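You operate a simulated robot arm through the tools that you are given. There is no shell and no other tool.

You run a simulated robot arm. Do the job below in one go: nothing can be reset, and whatever is moved stays where it is left.

Task
Cap the latched bottle with its foil cap and stand it in the CLEAN tray.
Fine: swing the spout back over the drip tray; the foil cap lies beside the block; free the neck latch. Set down upright: what you pick out.

Only the result counts: the job must be done as asked and must still hold three seconds after the hand-in. Knocking over, shifting, dropping, spilling or breaking anything else fails it. Lids that push on must go on centred and level and be pressed home; caps that screw on are set level and turned clockwise until they are tight.

Robot
A 6-joint arm with a two-finger gripper, fixed in place. Base frame: the origin is on the floor under the middle of its stand, x ahead of it, y to its left, z up. Lengths are in mm, angles in rad, forces in N, time in s.
It reaches about 1298 mm from its shoulder. Its first joint turns from -2.601 to 2.601 rad. Payload 1.57 kg.
Tool frame: the origin (TCP) lies between the finger pads and is the grasp point; the fingertips stand 21 mm ahead of it; z points along the fingers, y is the line along which they close. The gripper opens to 70 mm; its body begins 50 mm behind the TCP.
Orientation is told as [roll, pitch, yaw] about the base's x, y, z axes, in that order, counted from this pose: with the fingers straight down and closing along the base's y, the tool's x points along the base's -x, its y along +y and its z along -z.

Tools
- The arm moves only by the tool nudge_tool. Its argument "rows" is a list of rows, each a list of 3 entries, a list of its own where there are three numbers: the opening, from 0 (shut) to 1 (fully open), then the shift along the base's x, y, z in units of 400 mm (1.0 is 400 mm), then the turn, a rotation vector about the base's x, y, z in units of 60 degrees (1.0 is 60 degrees). In form: [[fingers, [x, y, z], [wx, wy, wz]], ...]. A call has 1 to 20 rows; each row is the pose to reach, as a shift and turn from the pose commanded when the call began. A call with a number of a shift or a turn outside -1 to 1 is refused whole. A row lasts 0.2 s, in which the tool goes at most 50 mm and 0.15 rad; a call with a longer step from one row to the next is refused whole, and so is a gripper value outside its range. A pose out of reach is approached as far as the arm can. The call stops where the force on the tool passes 70 N (or 10 N more than at its start, if that is more) or the arm is blocked; 0.2 s more then pass. The fingers move at their own pace (about 103.7 mm/s each) and stop on an object; they squeeze with about 28 N. The grip force told is the motor's: it shows also when the fingers shut on nothing. Time passes only in rows, and 0.2 s behind the last, so rows that repeat a pose let the fingers close. It gives the time, the measured TCP pose, the force on the tool (base axes), the opening and the grip force at its end, in the units of the frame above (readings bear some noise), with the torque about the TCP (base axes, N m) and any sound that the robot's microphone picked up.
- Cameras (640 x 400 px; columns grow to the right, rows downward): "scene" is fixed at [222.3, 501.2, 1519.5]; the picture's right is [-1.00, 0.07, 0.00], its down [0.02, 0.35, -0.94] and it looks along [-0.07, -0.93, -0.35] (base axes); focal length 318 px, centre (320, 200). "wrist" rides on the gripper at [79, 4, -81] in the tool frame; the picture's right is [-0.05, 1.00, 0.00], its down [-0.67, -0.04, -0.74] and it looks along [-0.74, -0.04, 0.67] (tool axes); focal length 256 px, centre (320, 200). There is no depth. A picture from a camera that has moved, and an enlarged one, comes with that camera's place and axes in the base frame and with its lens.
- camera(camera): a new picture of that camera. It takes no simulated time.
- move_column(by): slides the trunk up (or, below 0, down) by that many mm; the arm rides with it, the base frame stays. It gives what a move gives, with no picture.
- zoom(camera, box): a new picture of the part [left, top, right, bottom] of that camera's present view, enlarged. It takes no simulated time.
- sign_off(): hands the job in; it is judged then, once.

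Nothing tells you positions but the pictures and the camera data. Unless the task says otherwise, let go and move clear before handing in.

The tools are called as name(argument=value, ...) on one line, values as JSON. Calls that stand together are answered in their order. nudge_tool: Moves the arm, as the interface text tells. Its arguments: {"type":"object","properties":{"rows":{"type":"array","items":{"type":"array"}}},"required":["rows"]} The other tools are called the same way: move_column (by) moves the trunk up or down; camera (camera) takes a picture; zoom (camera, box) takes an enlarged picture of a part of a camera's view; sign_off () hands the job in.

At the start:

```text
t: 0.0
tool_pos: [167.1, -540.6, 1241.0]
ee_rot: [0.0, 0.0, -0.001]
wrist_force: [0.1, -0.2, -0.6]
wrist_torque: [-0.01, 0.0, 0.01]
finger_gap: 70.0
finger_force: 0.0
trunk travel left (down, up): [-923.0, 47.0]
```

scene: 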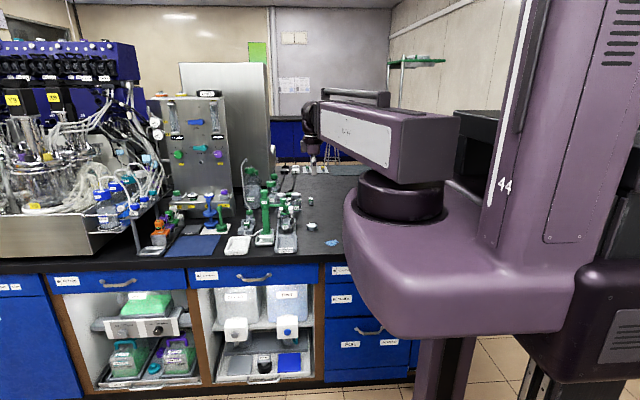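
wrist: 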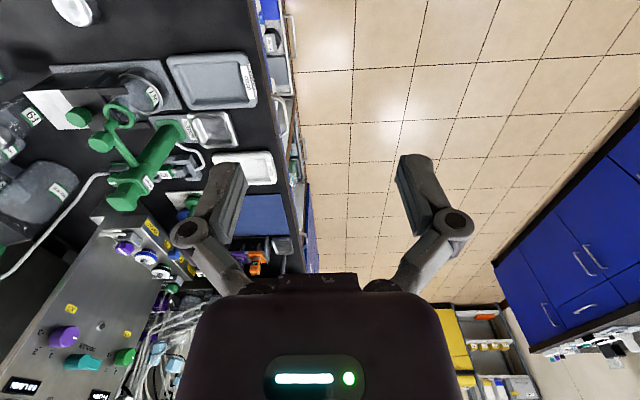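

I see a lab bench with a green-handled apparatus, trays and a bottle area left of the arm. I'll take enlarged views first to find the bottle, cap, latch, spout and trays.

zoom(camera="scene", box=[200, 140, 360, 260])

zoom(camera="wrist", box=[0, 0, 320, 200])

zoom(camera="scene", box=[230, 160, 310, 260])

```text
3.33 times, centred on (280, 200) of scene
camera zoom: at [222.3, 501.2, 1519.5], right [-1.0, 0.07, 0.0], down [0.02, 0.35, -0.94], along [-0.07, -0.93, -0.35], focal length 1060 px, centre (453, 200)
```

zoom: 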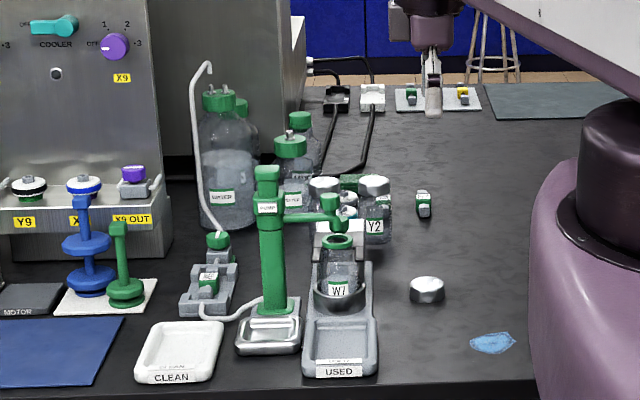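

```text
2.00 times, centred on (160, 100) of wrist
camera zoom: at [89.6, -538.2, 1323.1], right [0.05, 1.0, 0.0], down [0.67, -0.04, 0.74], along [0.74, -0.04, -0.67], focal length 512 px, centre (640, 400)
```

zoom: 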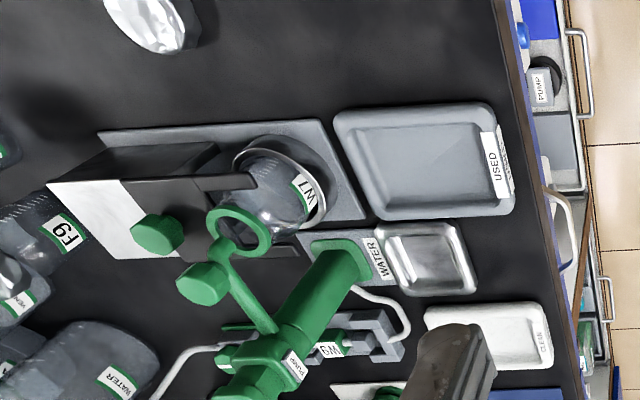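

```text
4.00 times, centred on (270, 210) of scene
camera zoom: at [222.3, 501.2, 1519.5], right [-1.0, 0.07, 0.0], down [0.02, 0.35, -0.94], along [-0.07, -0.93, -0.35], focal length 1273 px, centre (520, 160)
```

zoom: 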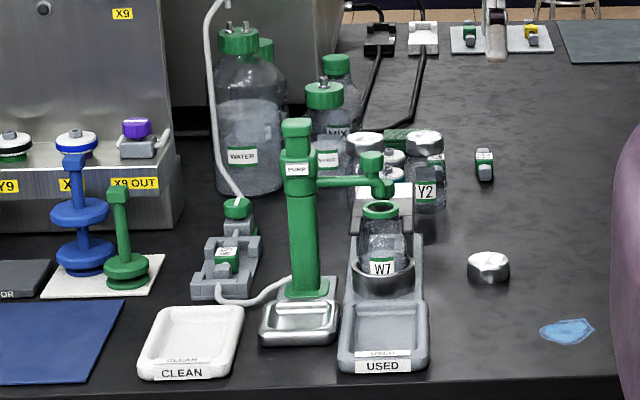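

The bottle W7 stands in a ring on the block under the green spout. The foil cap lies to its right, and the CLEAN tray is to the left of the pump. I'll turn the tool and move it so the wrist camera looks at the station from the robot's side.

nudge_tool(rows=[[1, [0.035, 0.04, 0], [0, 0, -0.125]], [1, [0.07, 0.08, 0], [0, 0, -0.25]], [1, [0.105, 0.12, 0], [0, 0, -0.375]], [1, [0.14, 0.16, 0], [0, 0, -0.5]], [1, [0.175, 0.2, 0], [0, 0, -0.625]], [1, [0.21, 0.24, 0], [0, 0, -0.75]], [1, [0.245, 0.28, 0], [0, 0, -0.875]], [1, [0.28, 0.35, 0], [0, 0, -1.0]]])

```text
t: 1.8
tool_pos: [293.0, -422.0, 1242.2]
ee_rot: [-0.001, 0.004, -1.05]
wrist_force: [0.3, 0.5, -0.1]
wrist_torque: [0.0, 0.0, -0.01]
finger_gap: 70.1
finger_force: 0.1
out of reach, approached as far as the arm can: row 7, 8
trunk travel left (down, up): [-923.0, 47.0]
```

The tool has turned 60 degrees and reached a limit at close range. I'll look from here.

camera(camera="wrist")

camera(camera="scene")

```text
taken
camera wrist: at [257.9, -352.7, 1323.4], right [0.89, 0.45, 0.0], down [0.3, -0.6, 0.74], along [0.33, -0.66, -0.67], focal length 256 px, centre (320, 200)
```

wrist: 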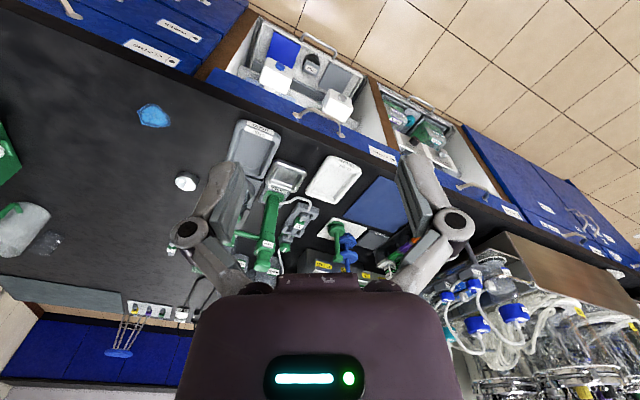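

```text
taken
```

scene: 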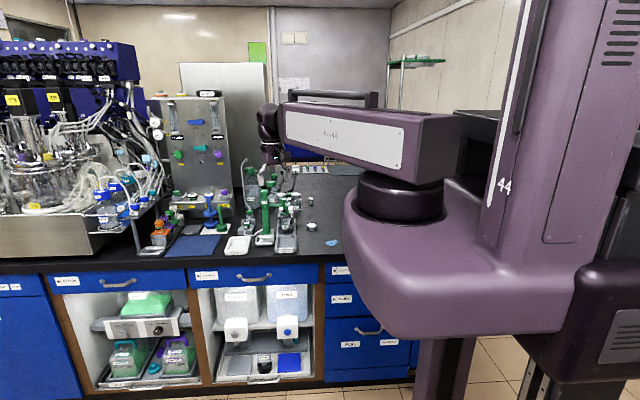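

zoom(camera="wrist", box=[160, 100, 400, 280])

```text
2.22 times, centred on (280, 190) of wrist
camera zoom: at [257.9, -352.7, 1323.4], right [0.89, 0.45, 0.0], down [0.3, -0.6, 0.74], along [0.33, -0.66, -0.67], focal length 569 px, centre (409, 222)
```

zoom: 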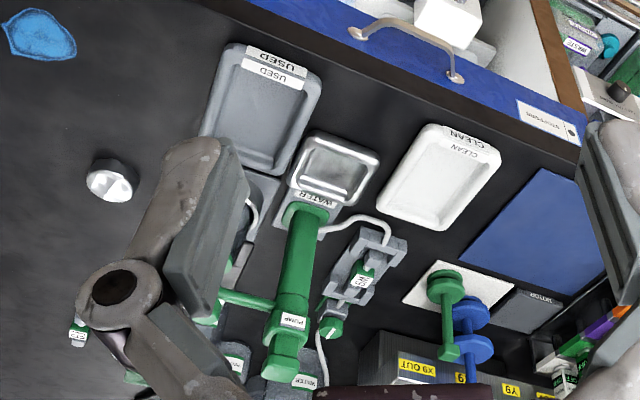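

The spout reaches over the bottle from the pump post near (367, -838), with the drip tray in front of it near (374, -760). I'll go closer for better views, finishing the 90 degree turn as I move.

nudge_tool(rows=[[1, [0, -0.08, 0], [0, 0, -0.1]], [1, [0, -0.16, 0], [0, 0, -0.2]], [1, [0, -0.24, -0.05], [0, 0, -0.3]], [1, [0, -0.3, -0.12], [0, 0, -0.4]], [1, [0, -0.3, -0.22], [0, 0, -0.5]], [1, [0, -0.3, -0.3], [0, 0, -0.5]]])

camera(camera="wrist")

camera(camera="scene")

```text
t: 3.2
tool_pos: [289.9, -544.1, 1241.8]
ee_rot: [0.0, 0.0, -1.573]
wrist_force: [0.0, -0.4, 0.2]
wrist_torque: [-0.02, 0.04, 0.03]
finger_gap: 70.0
finger_force: 0.0
out of reach, approached as far as the arm can: row 3, 4, 5, 6
trunk travel left (down, up): [-923.0, 47.0]
```

```text
taken
camera wrist: at [293.9, -464.9, 1323.1], right [1.0, -0.06, 0.0], down [-0.04, -0.67, 0.74], along [-0.04, -0.74, -0.67], focal length 256 px, centre (320, 200)
```

wrist: 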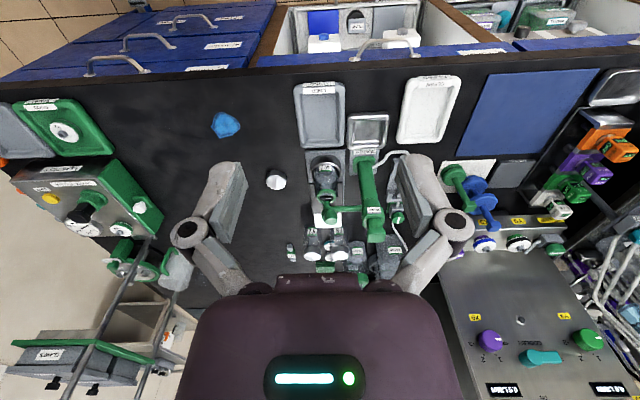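

```text
taken
```

scene: 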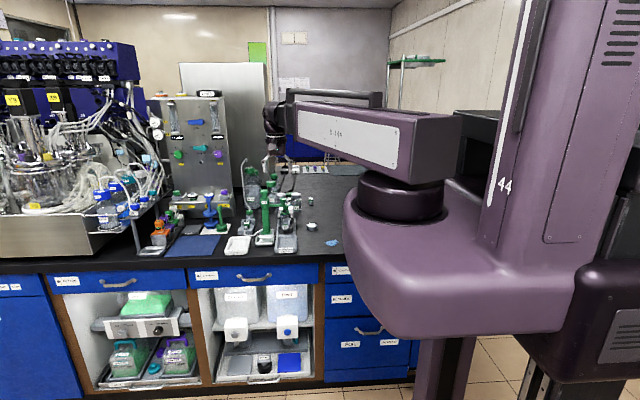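

The arm can't go lower from this height, so the trunk has to bring it down. The tool is in front of the bench edge, so the path below it is clear.

move_column(by=-200)

camera(camera="wrist")

camera(camera="scene")

```text
t: 5.4
tool_pos: [288.9, -543.4, 1041.9]
ee_rot: [0.001, -0.001, -1.571]
wrist_force: [-0.1, 0.5, -0.4]
wrist_torque: [0.0, 0.02, -0.03]
finger_gap: 70.0
finger_force: 0.1
trunk travel left (down, up): [-723.0, 247.0]
```

```text
taken
camera wrist: at [293.9, -464.7, 1123.2], right [1.0, -0.05, 0.0], down [-0.04, -0.67, 0.74], along [-0.04, -0.74, -0.67], focal length 256 px, centre (320, 200)
```

wrist: 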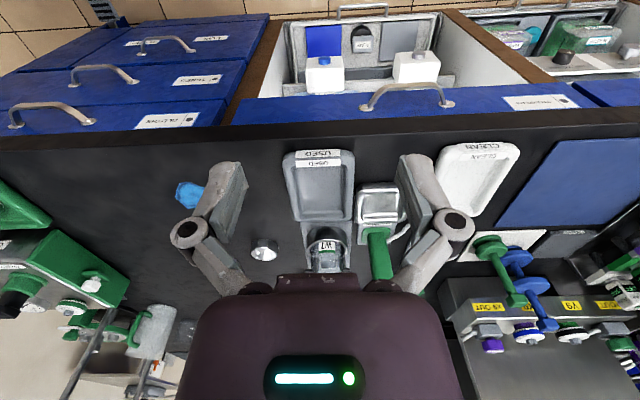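

```text
taken
```

scene: 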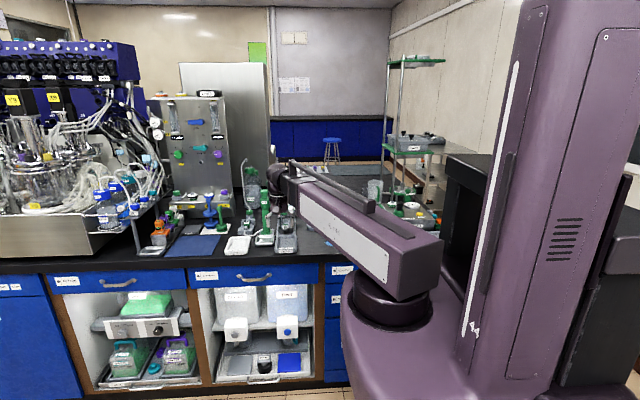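

The trunk is down 200 mm and clear. I'll move forward over the bench so the bottle and spout come into the open part of the wrist view.

nudge_tool(rows=[[1, [0, -0.08, 0], [0, 0, 0]], [1, [0, -0.16, 0], [0, 0, 0]], [1, [0, -0.24, 0], [0, 0, 0]], [1, [0, -0.3, 0], [0, 0, 0]]])

camera(camera="wrist")

zoom(camera="wrist", box=[220, 80, 440, 280])

zoom(camera="scene", box=[230, 160, 330, 260])

```text
t: 6.4
tool_pos: [284.8, -666.4, 1041.9]
ee_rot: [-0.001, -0.001, -1.57]
wrist_force: [-0.3, 0.2, 0.5]
wrist_torque: [0.02, -0.01, 0.02]
finger_gap: 70.0
finger_force: 0.1
trunk travel left (down, up): [-723.0, 247.0]
```

```text
taken
camera wrist: at [290.1, -587.0, 1122.9], right [1.0, -0.05, 0.0], down [-0.04, -0.67, 0.74], along [-0.04, -0.74, -0.67], focal length 256 px, centre (320, 200)
```

wrist: 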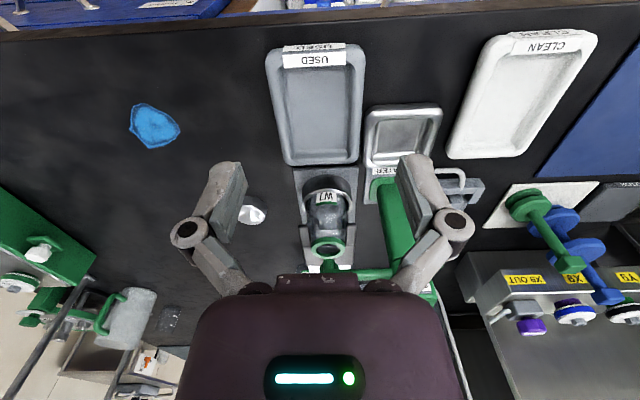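

```text
2.00 times, centred on (330, 180) of wrist
camera zoom: at [290.1, -587.0, 1122.9], right [1.0, -0.05, 0.0], down [-0.04, -0.67, 0.74], along [-0.04, -0.74, -0.67], focal length 512 px, centre (300, 240)
```

zoom: 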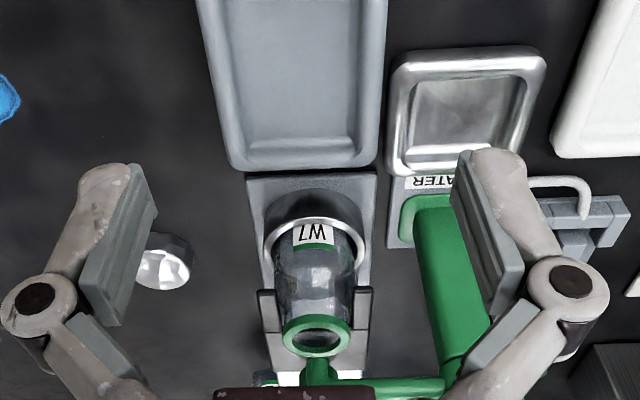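

```text
4.00 times, centred on (280, 210) of scene
camera zoom: at [222.3, 501.2, 1519.5], right [-1.0, 0.07, 0.0], down [0.02, 0.35, -0.94], along [-0.07, -0.93, -0.35], focal length 1273 px, centre (480, 160)
```

zoom: 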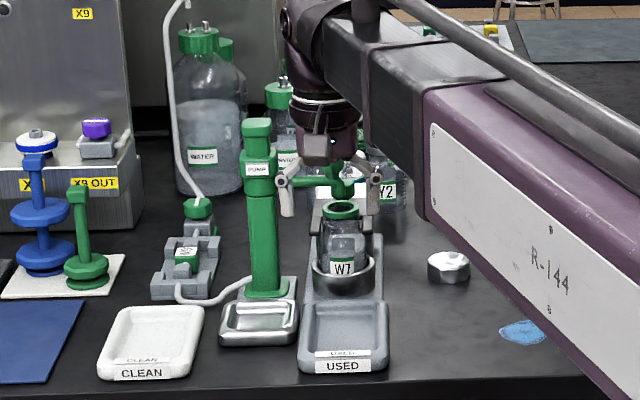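

The bottle's green-collared neck sits in a grey fork, and the spout arm runs above it. I'll look from the -x side to understand the latch and the spout end.

nudge_tool(rows=[[1, [-0.1, 0, 0.04], [0, 0, 0.125]], [1, [-0.2, 0, 0.08], [0, 0, 0.25]], [1, [-0.28, -0.05, 0.12], [0, 0, 0.375]], [1, [-0.33, -0.12, 0.15], [0, 0, 0.5]], [1, [-0.33, -0.2, 0.15], [0, 0, 0.625]], [1, [-0.33, -0.28, 0.15], [0, 0, 0.75]], [1, [-0.33, -0.34, 0.15], [0, 0, 0.875]], [1, [-0.33, -0.38, 0.15], [0, 0, 1.0]]])

camera(camera="wrist")

camera(camera="scene")

```text
t: 8.2
tool_pos: [152.2, -808.4, 1042.6]
ee_rot: [0.001, 0.001, -0.521]
wrist_force: [-0.7, 0.3, -0.8]
wrist_torque: [0.03, -0.02, -0.01]
finger_gap: 69.8
finger_force: 0.0
out of reach, approached as far as the arm can: row 1, 2, 3, 4, 5, 6, 7, 8
trunk travel left (down, up): [-723.0, 247.0]
```

```text
taken
camera wrist: at [85.9, -767.9, 1122.9], right [0.54, 0.84, 0.0], down [0.56, -0.36, 0.74], along [0.63, -0.4, -0.67], focal length 256 px, centre (320, 200)
```

wrist: 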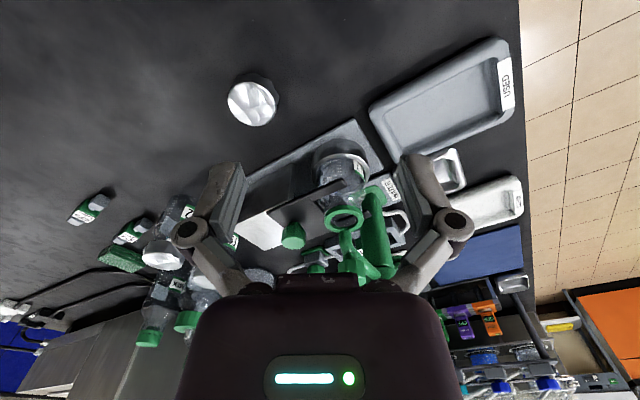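

```text
taken
```

scene: 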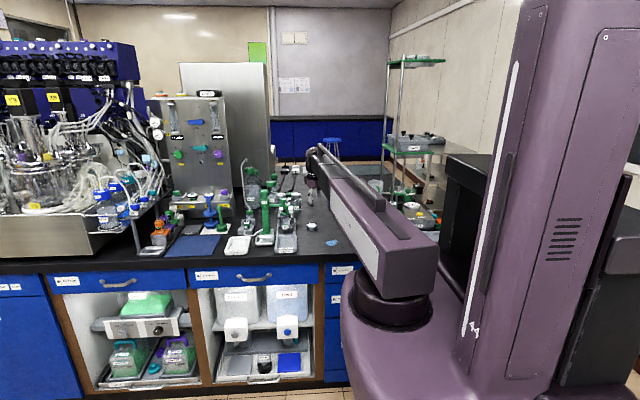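

Height only changes with the trunk, while the arm moves level. I'll enlarge this view.

zoom(camera="wrist", box=[220, 100, 420, 290])

zoom(camera="wrist", box=[190, 50, 310, 140])

zoom(camera="scene", box=[250, 170, 330, 260])

```text
2.11 times, centred on (320, 195) of wrist
camera zoom: at [85.9, -767.9, 1122.9], right [0.54, 0.84, 0.0], down [0.56, -0.36, 0.74], along [0.63, -0.4, -0.67], focal length 539 px, centre (320, 210)
```

zoom: 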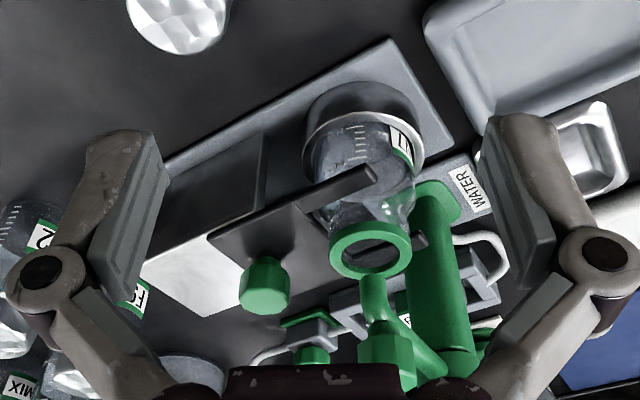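

```text
4.44 times, centred on (250, 95) of wrist
camera zoom: at [85.9, -767.9, 1122.9], right [0.54, 0.84, 0.0], down [0.56, -0.36, 0.74], along [0.63, -0.4, -0.67], focal length 1138 px, centre (631, 667)
```

zoom: 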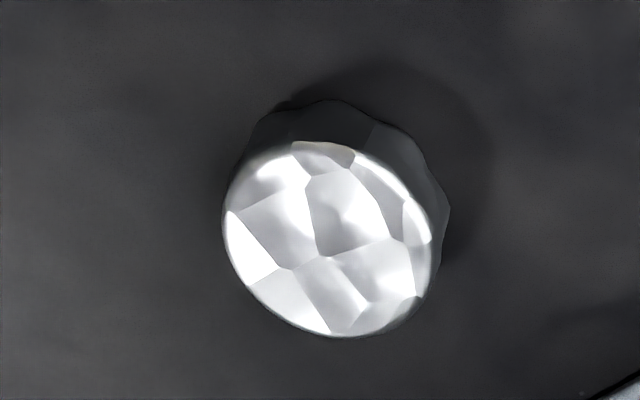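

```text
4.44 times, centred on (290, 215) of scene
camera zoom: at [222.3, 501.2, 1519.5], right [-1.0, 0.07, 0.0], down [0.02, 0.35, -0.94], along [-0.07, -0.93, -0.35], focal length 1414 px, centre (453, 133)
```

zoom: 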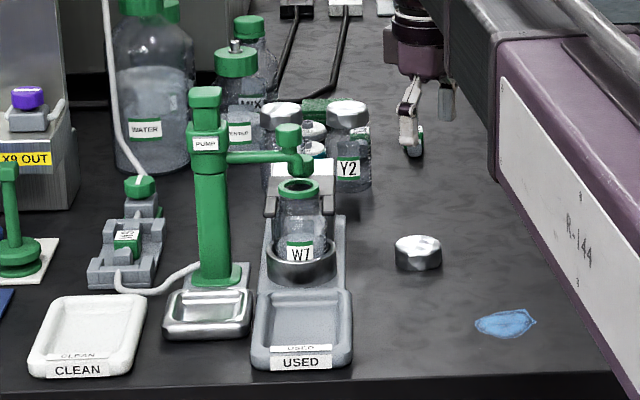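

The layout as I read it:
- The mouth is near (286, -867, 951), with the nozzle about 18 mm above it.
- A knob stands on the spout end near x = 296, z = 1000.
- The latch is a forked slider with a green knob near (285, -935, 947).

I'll raise the trunk a little and line up with yaw 0 for a better look at the spout knob.

move_column(by=40)

nudge_tool(rows=[[1, [0.05, -0.03, 0], [0, 0, 0.12]], [1, [0.1, -0.07, 0], [0, 0, 0.24]], [1, [0.14, -0.11, 0], [0, 0, 0.36]], [1, [0.17, -0.145, 0], [0, 0, 0.4975]]])

camera(camera="wrist")

zoom(camera="wrist", box=[230, 80, 410, 280])

zoom(camera="scene", box=[250, 160, 330, 230])

```text
t: 9.0
tool_pos: [152.0, -810.6, 1081.4]
ee_rot: [-0.001, 0.0, -0.523]
wrist_force: [0.0, 0.0, -0.1]
wrist_torque: [0.0, 0.0, -0.02]
finger_gap: 70.3
finger_force: 0.1
trunk travel left (down, up): [-763.0, 207.0]
```

```text
t: 10.0
tool_pos: [221.0, -867.7, 1082.2]
ee_rot: [0.0, 0.0, -0.002]
wrist_force: [-0.1, 0.1, 0.3]
wrist_torque: [0.0, 0.0, -0.01]
finger_gap: 70.1
finger_force: 0.1
trunk travel left (down, up): [-763.0, 207.0]
```

```text
taken
camera wrist: at [142.4, -864.7, 1162.9], right [0.05, 1.0, 0.0], down [0.67, -0.04, 0.74], along [0.74, -0.04, -0.67], focal length 256 px, centre (320, 200)
```

wrist: 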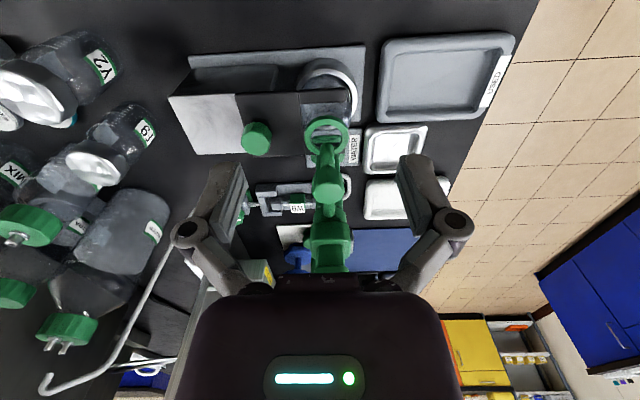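

```text
2.00 times, centred on (320, 180) of wrist
camera zoom: at [142.4, -864.7, 1162.9], right [0.05, 1.0, 0.0], down [0.67, -0.04, 0.74], along [0.74, -0.04, -0.67], focal length 512 px, centre (320, 240)
```

zoom: 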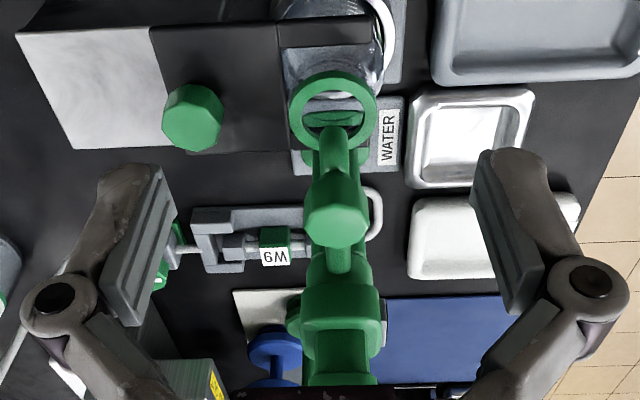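

```text
5.71 times, centred on (290, 195) of scene
camera zoom: at [222.3, 501.2, 1519.5], right [-1.0, 0.07, 0.0], down [0.02, 0.35, -0.94], along [-0.07, -0.93, -0.35], focal length 1818 px, centre (491, 229)
```

zoom: 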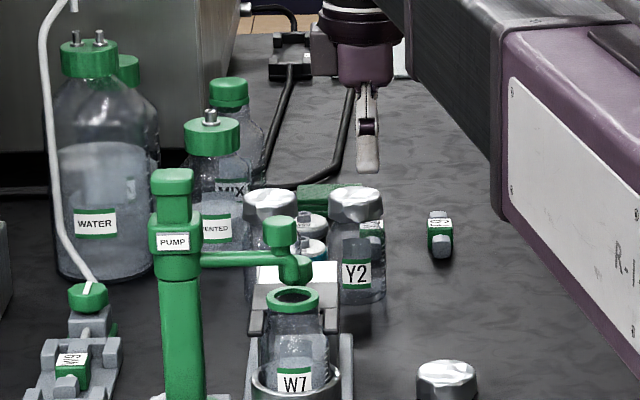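

The spout knob is centred near (294.5, -866.5) with its top at about z = 1016, and the pump axis is near (371, -867). I'll go over the knob with the fingers straddling the spout arm, then lower the trunk.

nudge_tool(rows=[[1, [0.09, 0.002, 0], [0, 0, 0]], [1, [0.184, 0.003, 0], [0, 0, 0]], [1, [0.184, 0.003, 0], [0, 0, 0]]])

camera(camera="wrist")

zoom(camera="scene", box=[250, 160, 330, 230])

```text
t: 10.8
tool_pos: [291.4, -867.1, 1082.0]
ee_rot: [0.0, 0.001, -0.002]
wrist_force: [-0.2, 0.0, 0.0]
wrist_torque: [-0.03, 0.0, 0.0]
finger_gap: 70.1
finger_force: 0.0
trunk travel left (down, up): [-763.0, 207.0]
```

```text
taken
camera wrist: at [212.5, -863.2, 1163.1], right [0.06, 1.0, 0.0], down [0.67, -0.04, 0.74], along [0.74, -0.04, -0.67], focal length 256 px, centre (320, 200)
```

wrist: 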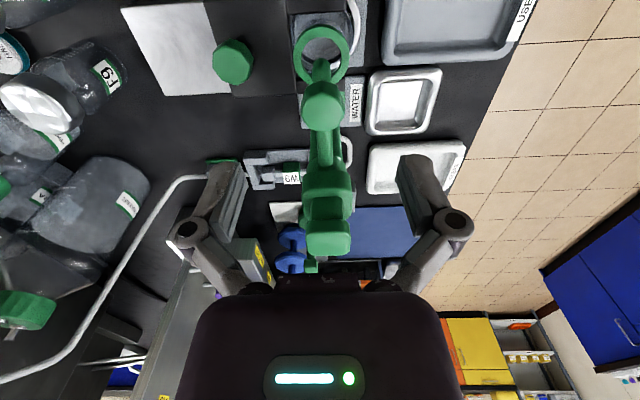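

```text
5.71 times, centred on (290, 195) of scene
camera zoom: at [222.3, 501.2, 1519.5], right [-1.0, 0.07, 0.0], down [0.02, 0.35, -0.94], along [-0.07, -0.93, -0.35], focal length 1818 px, centre (491, 229)
```

zoom: 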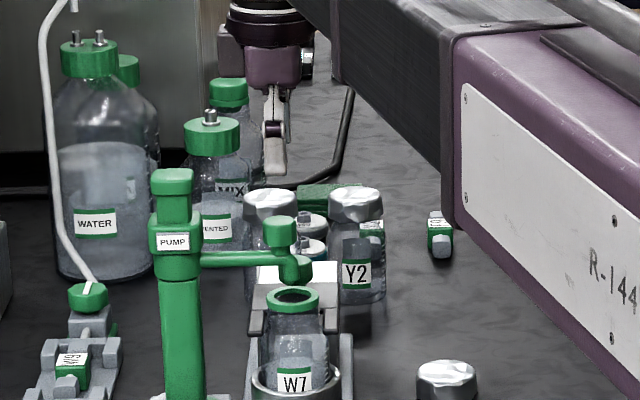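

The fingers straddle the knob with about 2 mm of error. I'll lower the trunk 70 mm so the pads reach it.

move_column(by=-70)

camera(camera="wrist")

zoom(camera="scene", box=[250, 160, 330, 230])

```text
t: 11.9
tool_pos: [290.6, -867.3, 1011.7]
ee_rot: [0.0, 0.0, -0.004]
wrist_force: [-0.8, 0.5, 0.5]
wrist_torque: [0.0, -0.01, 0.02]
finger_gap: 70.1
finger_force: 0.0
trunk travel left (down, up): [-693.0, 277.0]
```

```text
taken
camera wrist: at [212.5, -863.1, 1093.2], right [0.06, 1.0, 0.0], down [0.67, -0.04, 0.74], along [0.74, -0.04, -0.67], focal length 256 px, centre (320, 200)
```

wrist: 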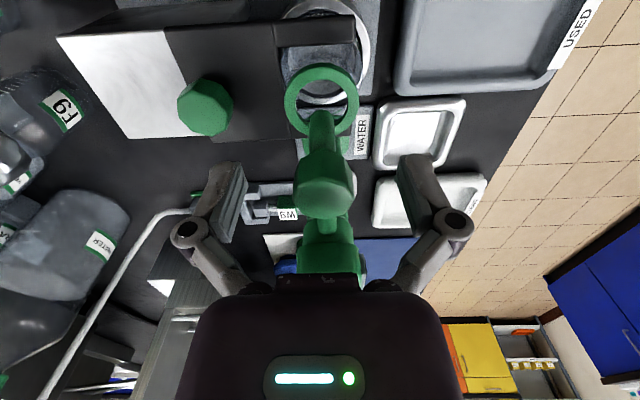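

```text
5.71 times, centred on (290, 195) of scene
camera zoom: at [222.3, 501.2, 1519.5], right [-1.0, 0.07, 0.0], down [0.02, 0.35, -0.94], along [-0.07, -0.93, -0.35], focal length 1818 px, centre (491, 229)
```

zoom: 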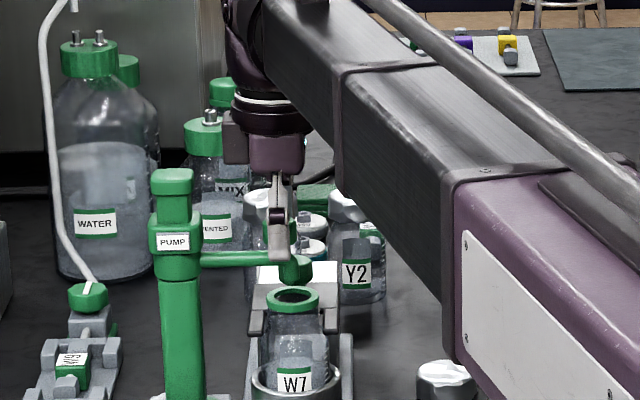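

The knob sits right between the pads. I'll close on it.

nudge_tool(rows=[[0, [0, 0, 0], [0, 0, 0]], [0, [0, 0, 0], [0, 0, 0]], [0, [0, 0, 0], [0, 0, 0]], [0, [0, 0, 0], [0, 0, 0]]])

camera(camera="wrist")

```text
t: 12.9
tool_pos: [291.5, -865.5, 1013.1]
ee_rot: [0.001, 0.0, -0.003]
wrist_force: [-0.1, 5.8, 5.9]
wrist_torque: [0.1, -0.01, 0.07]
finger_gap: 25.0
finger_force: 32.2
trunk travel left (down, up): [-693.0, 277.0]
```

```text
taken
camera wrist: at [212.5, -861.9, 1094.0], right [0.06, 1.0, 0.0], down [0.67, -0.04, 0.75], along [0.74, -0.04, -0.67], focal length 256 px, centre (320, 200)
```

wrist: 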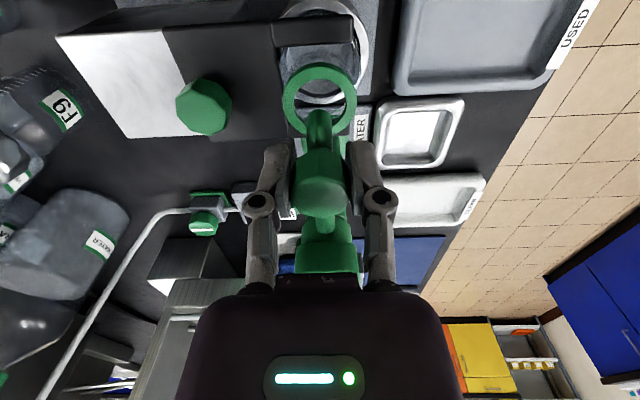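

The knob is held (25 mm gap). I'll swing it clockwise on an arc about the pump axis, starting with 30 degrees.

nudge_tool(rows=[[0, [0.0017, 0.0259, 0], [0, 0, -0.125]], [0, [0.0068, 0.0514, 0], [0, 0, -0.25]], [0, [0.0151, 0.0761, 0], [0, 0, -0.375]], [0, [0.0266, 0.0994, 0], [0, 0, -0.5]], [0, [0.0266, 0.0994, 0], [0, 0, -0.5]]])

camera(camera="wrist")

zoom(camera="scene", box=[250, 160, 330, 230])

```text
t: 14.1
tool_pos: [301.1, -825.9, 1013.4]
ee_rot: [0.001, 0.0, -0.528]
wrist_force: [-1.7, -1.1, 10.3]
wrist_torque: [-0.04, 0.01, -0.09]
finger_gap: 24.7
finger_force: 32.1
trunk travel left (down, up): [-693.0, 277.0]
```

```text
taken
camera wrist: at [235.2, -783.0, 1093.8], right [0.55, 0.84, 0.0], down [0.56, -0.37, 0.75], along [0.62, -0.41, -0.67], focal length 256 px, centre (320, 200)
```

wrist: 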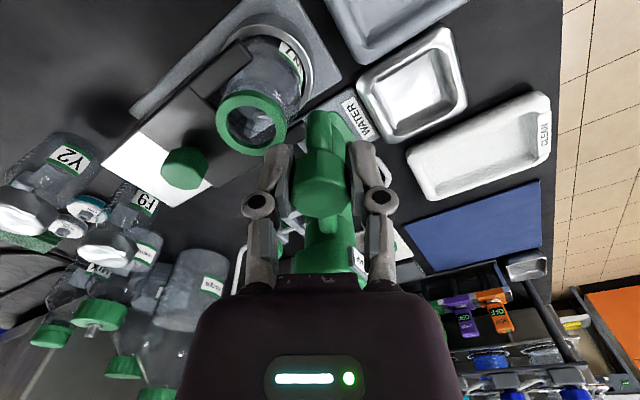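

```text
5.71 times, centred on (290, 195) of scene
camera zoom: at [222.3, 501.2, 1519.5], right [-1.0, 0.07, 0.0], down [0.02, 0.35, -0.94], along [-0.07, -0.93, -0.35], focal length 1818 px, centre (491, 229)
```

zoom: 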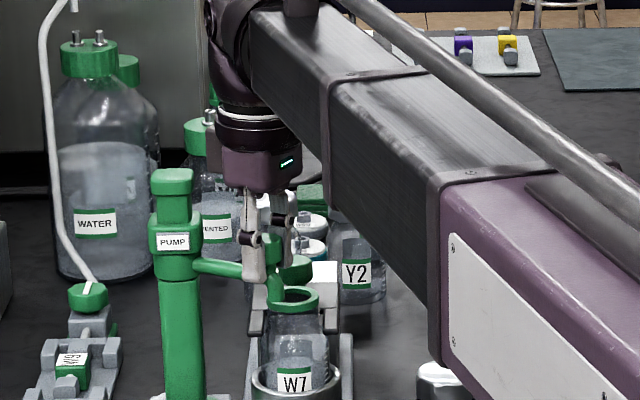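

The spout follows cleanly. I'll swing the remaining 60 degrees.

nudge_tool(rows=[[0, [0.0144, 0.0216, 0], [0, 0, -0.125]], [0, [0.0316, 0.0411, 0], [0, 0, -0.25]], [0, [0.0511, 0.0583, 0], [0, 0, -0.375]], [0, [0.0728, 0.0728, 0], [0, 0, -0.5]], [0, [0.0961, 0.0843, 0], [0, 0, -0.625]], [0, [0.1207, 0.0926, 0], [0, 0, -0.75]], [0, [0.1462, 0.0977, 0], [0, 0, -0.875]], [0, [0.1721, 0.0994, 0], [0, 0, -1.0]], [0, [0.1721, 0.0994, 0], [0, 0, -1.0]]])

camera(camera="wrist")

zoom(camera="scene", box=[240, 160, 320, 250])

```text
t: 16.1
tool_pos: [370.6, -784.0, 1012.9]
ee_rot: [0.0, 0.004, -1.578]
wrist_force: [-0.2, 24.9, -7.8]
wrist_torque: [0.43, -0.08, 0.01]
finger_gap: 24.9
finger_force: 32.0
trunk travel left (down, up): [-693.0, 277.0]
```

```text
taken
camera wrist: at [375.9, -705.5, 1094.4], right [1.0, -0.06, 0.0], down [-0.04, -0.67, 0.74], along [-0.04, -0.74, -0.67], focal length 256 px, centre (320, 200)
```

wrist: 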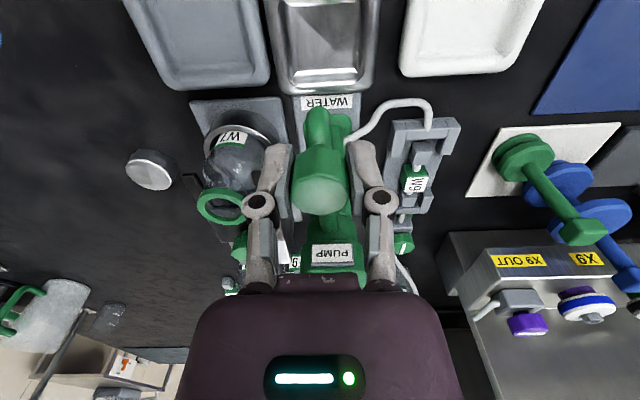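

```text
4.44 times, centred on (280, 205) of scene
camera zoom: at [222.3, 501.2, 1519.5], right [-1.0, 0.07, 0.0], down [0.02, 0.35, -0.94], along [-0.07, -0.93, -0.35], focal length 1414 px, centre (498, 178)
```

zoom: 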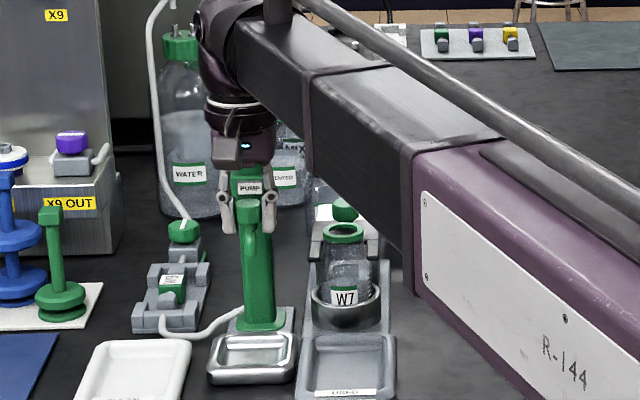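

The spout now points over the drip tray at 90 degrees. I'll open the fingers, raise the trunk and check that it stays.

nudge_tool(rows=[[0.6, [0, 0, 0], [0, 0, 0]], [0.6, [0, 0, 0], [0, 0, 0]], [0.6, [0, 0, 0], [0, 0, 0]]])

move_column(by=80)

camera(camera="wrist")

zoom(camera="scene", box=[240, 160, 320, 250])

```text
t: 16.9
tool_pos: [371.2, -787.1, 1012.0]
ee_rot: [0.0, -0.001, -1.575]
wrist_force: [0.4, 0.1, 0.2]
wrist_torque: [0.05, 0.01, 0.02]
finger_gap: 42.1
finger_force: 0.0
trunk travel left (down, up): [-693.0, 277.0]
```

```text
t: 18.1
tool_pos: [369.1, -786.3, 1092.6]
ee_rot: [0.001, 0.001, -1.574]
wrist_force: [-0.6, 0.0, 0.6]
wrist_torque: [0.0, 0.01, 0.02]
finger_gap: 42.1
finger_force: 0.1
trunk travel left (down, up): [-773.0, 197.0]
```

```text
taken
camera wrist: at [375.0, -707.8, 1173.0], right [1.0, -0.06, 0.0], down [-0.04, -0.67, 0.74], along [-0.04, -0.74, -0.67], focal length 256 px, centre (320, 200)
```

wrist: 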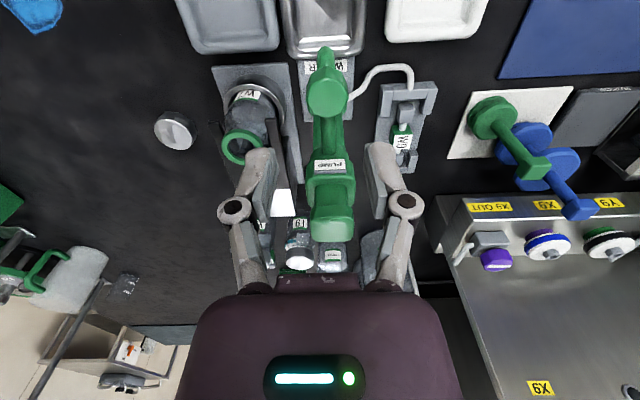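

```text
4.44 times, centred on (280, 205) of scene
camera zoom: at [222.3, 501.2, 1519.5], right [-1.0, 0.07, 0.0], down [0.02, 0.35, -0.94], along [-0.07, -0.93, -0.35], focal length 1414 px, centre (498, 178)
```

zoom: 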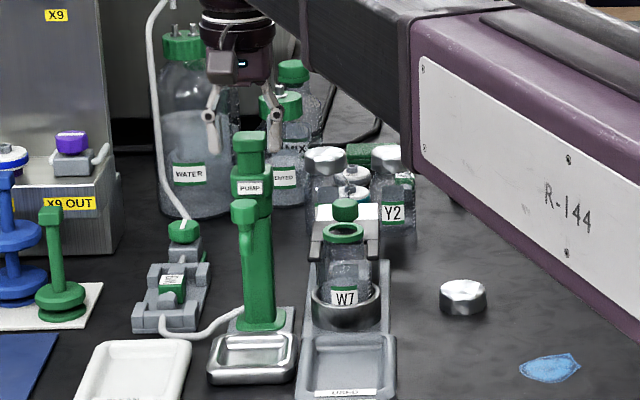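

The spout stays over the drip tray. Next is the latch, whose knob is near (286, -936) with its top around z = 960. I'll go there by the clear -x side, turning back to yaw 0.

move_column(by=20)

nudge_tool(rows=[[0.6, [-0.1, 0.01, 0], [0, 0, 0.125]], [0.6, [-0.2, 0.01, 0], [0, 0, 0.25]], [0.6, [-0.3, 0, 0], [0, 0, 0.375]], [0.6, [-0.35, -0.06, 0], [0, 0, 0.5]], [0.6, [-0.36, -0.14, 0], [0, 0, 0.625]], [0.6, [-0.36, -0.22, 0], [0, 0, 0.75]], [0.6, [-0.36, -0.3, 0], [0, 0, 0.875]], [0.6, [-0.36, -0.37, 0], [0, 0, 1.0]]])

nudge_tool(rows=[[0.6, [0.05, 0, 0], [0, 0, 0.125]], [0.6, [0.1, 0, 0], [0, 0, 0.25]], [0.6, [0.13, 0, 0], [0, 0, 0.375]], [0.6, [0.13, 0, 0], [0, 0, 0.5]], [0.6, [0.13, 0, 0], [0, 0, 0.5]]])

camera(camera="wrist")

zoom(camera="wrist", box=[230, 60, 410, 260])

```text
t: 18.7
tool_pos: [369.7, -786.1, 1111.2]
ee_rot: [0.0, 0.001, -1.575]
wrist_force: [-0.3, 0.5, 0.5]
wrist_torque: [-0.03, -0.05, -0.03]
finger_gap: 41.9
finger_force: 0.0
trunk travel left (down, up): [-793.0, 177.0]
```

```text
t: 20.5
tool_pos: [224.6, -934.6, 1111.2]
ee_rot: [-0.001, 0.0, -0.525]
wrist_force: [-0.1, 0.5, -0.2]
wrist_torque: [-0.02, 0.0, 0.02]
finger_gap: 42.0
finger_force: 0.0
trunk travel left (down, up): [-793.0, 177.0]
```

```text
t: 21.7
tool_pos: [277.3, -934.4, 1111.4]
ee_rot: [0.001, -0.001, -0.001]
wrist_force: [-0.7, -0.4, 0.7]
wrist_torque: [0.0, -0.02, -0.04]
finger_gap: 42.2
finger_force: 0.1
trunk travel left (down, up): [-793.0, 177.0]
```

```text
taken
camera wrist: at [198.5, -931.4, 1193.0], right [0.05, 1.0, 0.0], down [0.67, -0.04, 0.74], along [0.74, -0.04, -0.67], focal length 256 px, centre (320, 200)
```

wrist: 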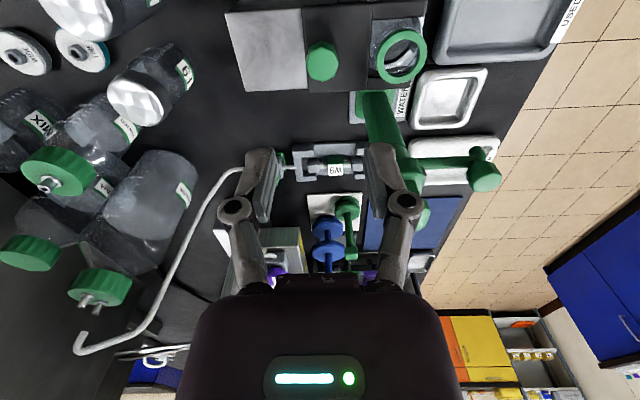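

```text
2.00 times, centred on (320, 160) of wrist
camera zoom: at [198.5, -931.4, 1193.0], right [0.05, 1.0, 0.0], down [0.67, -0.04, 0.74], along [0.74, -0.04, -0.67], focal length 512 px, centre (320, 280)
```

zoom: 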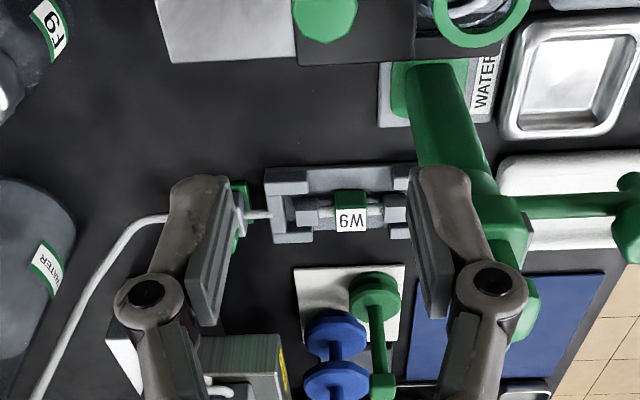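

zoom(camera="wrist", box=[210, 0, 450, 120])

zoom(camera="scene", box=[260, 180, 330, 240])

```text
2.67 times, centred on (330, 60) of wrist
camera zoom: at [198.5, -931.4, 1193.0], right [0.05, 1.0, 0.0], down [0.67, -0.04, 0.74], along [0.74, -0.04, -0.67], focal length 683 px, centre (293, 573)
```

zoom: 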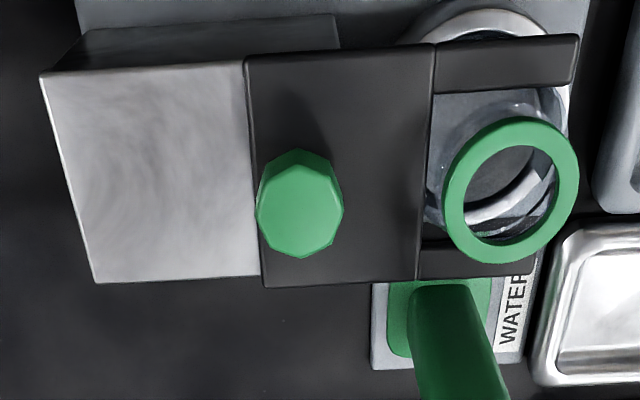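

```text
6.67 times, centred on (295, 210) of scene
camera zoom: at [222.3, 501.2, 1519.5], right [-1.0, 0.07, 0.0], down [0.02, 0.35, -0.94], along [-0.07, -0.93, -0.35], focal length 2121 px, centre (487, 133)
```

zoom: 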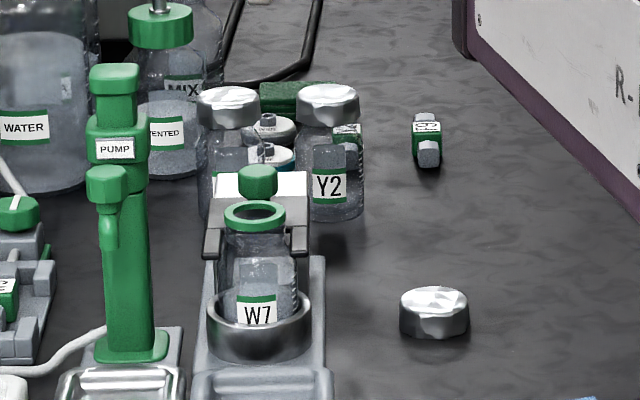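

The latch is a flat fork plate on top of the block (top at about z = 930) that slides toward -y. Its knob is near (284, -933). I'll align, narrow the opening to stay clear of the bottle collar, and lower in stages.

nudge_tool(rows=[[0.54, [0.016, 0.002, 0], [0, 0, 0]], [0.54, [0.016, 0.002, 0], [0, 0, 0]]])

move_column(by=-125)

camera(camera="wrist")

zoom(camera="scene", box=[260, 170, 330, 240])

```text
t: 22.3
tool_pos: [283.5, -934.3, 1111.7]
ee_rot: [0.001, 0.001, -0.004]
wrist_force: [-0.4, 0.0, -0.2]
wrist_torque: [0.0, 0.04, -0.02]
finger_gap: 37.6
finger_force: 0.1
trunk travel left (down, up): [-793.0, 177.0]
```

```text
t: 23.9
tool_pos: [282.7, -933.5, 986.2]
ee_rot: [-0.001, 0.0, -0.003]
wrist_force: [-0.2, 0.3, -0.2]
wrist_torque: [0.0, 0.01, 0.02]
finger_gap: 37.9
finger_force: 0.1
trunk travel left (down, up): [-668.0, 302.0]
```

```text
taken
camera wrist: at [204.8, -930.7, 1068.2], right [0.06, 1.0, 0.0], down [0.67, -0.04, 0.74], along [0.74, -0.04, -0.67], focal length 256 px, centre (320, 200)
```

wrist: 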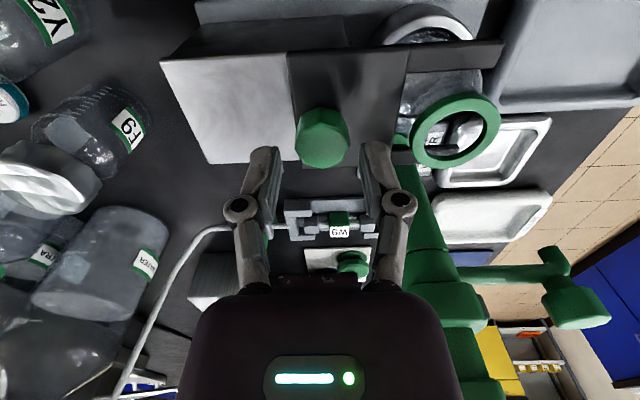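

```text
5.71 times, centred on (295, 205) of scene
camera zoom: at [222.3, 501.2, 1519.5], right [-1.0, 0.07, 0.0], down [0.02, 0.35, -0.94], along [-0.07, -0.93, -0.35], focal length 1818 px, centre (463, 171)
```

zoom: 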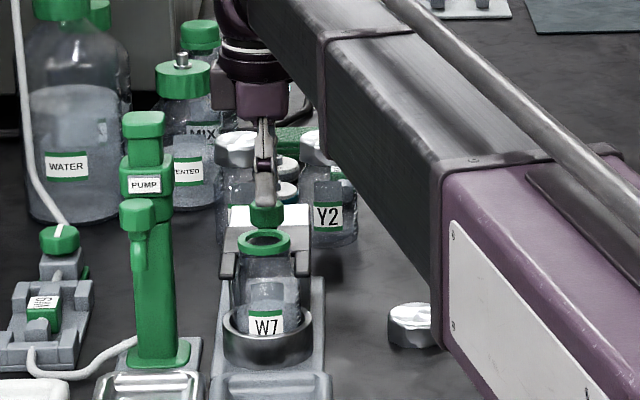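

The knob is centred between the fingers and its top is about z = 956. I'll lower 29 mm so the fingertips stop just above the plate, then close.

move_column(by=-28)

nudge_tool(rows=[[0, [0, 0, 0], [0, 0, 0]], [0, [0, 0, 0], [0, 0, 0]], [0, [0, 0, 0], [0, 0, 0]]])

camera(camera="wrist")

```text
t: 24.6
tool_pos: [284.4, -934.4, 959.8]
ee_rot: [-0.002, -0.001, -0.004]
wrist_force: [1.1, -1.0, 0.3]
wrist_torque: [0.02, 0.0, 0.02]
finger_gap: 37.7
finger_force: 0.1
trunk travel left (down, up): [-640.0, 330.0]
```

```text
t: 25.4
tool_pos: [282.5, -934.0, 958.3]
ee_rot: [0.0, 0.001, -0.003]
wrist_force: [0.4, -0.3, 2.6]
wrist_torque: [0.01, 0.06, 0.03]
finger_gap: 26.2
finger_force: 32.1
trunk travel left (down, up): [-640.0, 330.0]
```

```text
taken
camera wrist: at [204.8, -930.6, 1040.3], right [0.06, 1.0, 0.0], down [0.67, -0.04, 0.74], along [0.74, -0.04, -0.67], focal length 256 px, centre (320, 200)
```

wrist: 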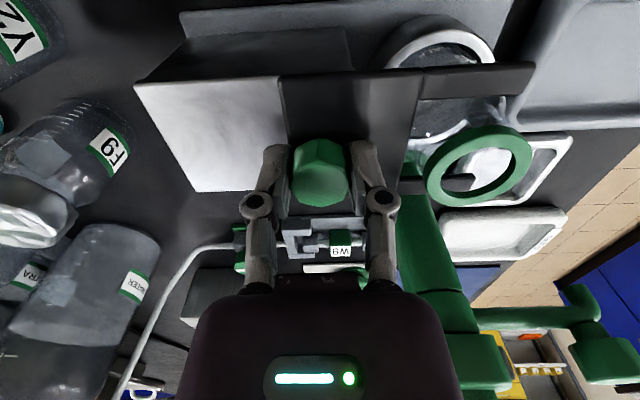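

The latch knob is gripped (26 mm). I'll slide it toward -y in small steps and watch the force.

nudge_tool(rows=[[0, [0, -0.015, 0], [0, 0, 0]], [0, [0, -0.03, 0], [0, 0, 0]], [0, [0, -0.045, 0], [0, 0, 0]], [0, [0, -0.06, 0], [0, 0, 0]], [0, [0, -0.075, 0], [0, 0, 0]]])

camera(camera="wrist")

```text
t: 26.6
tool_pos: [283.7, -964.6, 958.9]
ee_rot: [0.002, 0.0, -0.004]
wrist_force: [1.1, 1.1, 2.7]
wrist_torque: [0.08, -0.07, 0.04]
finger_gap: 26.4
finger_force: 31.7
trunk travel left (down, up): [-640.0, 330.0]
```

```text
taken
camera wrist: at [204.8, -960.8, 1040.3], right [0.06, 1.0, 0.0], down [0.67, -0.04, 0.75], along [0.74, -0.04, -0.67], focal length 256 px, centre (320, 200)
```

wrist: 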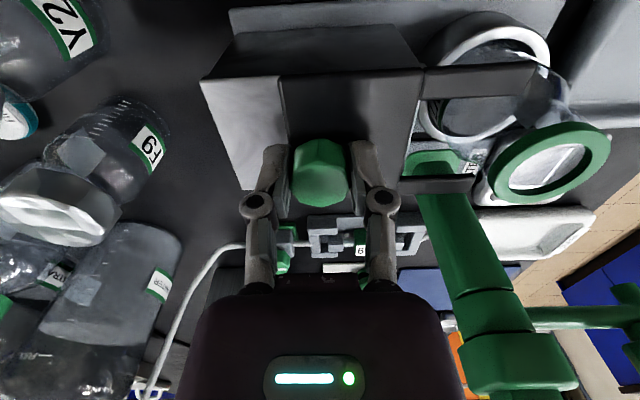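

The latch slides freely. I'll keep going until it is fully back or meets a stop.

nudge_tool(rows=[[0, [0, -0.015, 0], [0, 0, 0]], [0, [0, -0.03, 0], [0, 0, 0]], [0, [0, -0.045, 0], [0, 0, 0]], [0, [0, -0.06, 0], [0, 0, 0]], [0, [0, -0.07, 0], [0, 0, 0]]])

camera(camera="wrist")

zoom(camera="scene", box=[260, 170, 330, 240])

```text
t: 27.8
tool_pos: [284.1, -983.3, 960.1]
ee_rot: [0.013, 0.002, -0.002]
wrist_force: [-5.0, 57.8, -28.7]
wrist_torque: [0.57, 0.06, 0.12]
finger_gap: 26.4
finger_force: 31.7
trunk travel left (down, up): [-640.0, 330.0]
```

```text
taken
camera wrist: at [205.2, -981.3, 1041.4], right [0.06, 1.0, 0.01], down [0.67, -0.05, 0.74], along [0.74, -0.03, -0.67], focal length 256 px, centre (320, 200)
```

wrist: 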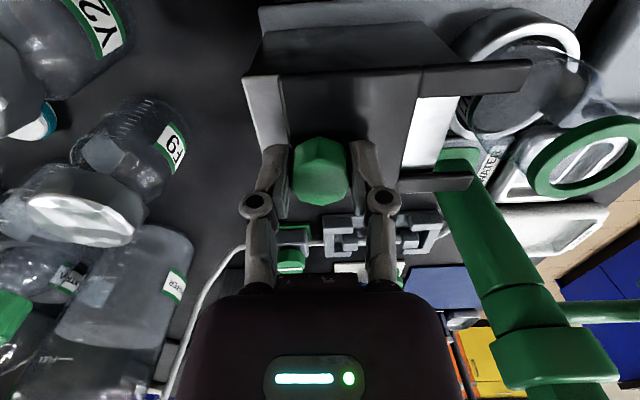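

```text
5.71 times, centred on (295, 205) of scene
camera zoom: at [222.3, 501.2, 1519.5], right [-1.0, 0.07, 0.0], down [0.02, 0.35, -0.94], along [-0.07, -0.93, -0.35], focal length 1818 px, centre (463, 171)
```

zoom: 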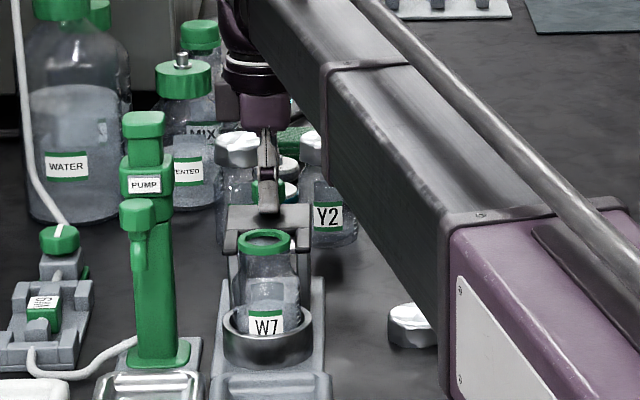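

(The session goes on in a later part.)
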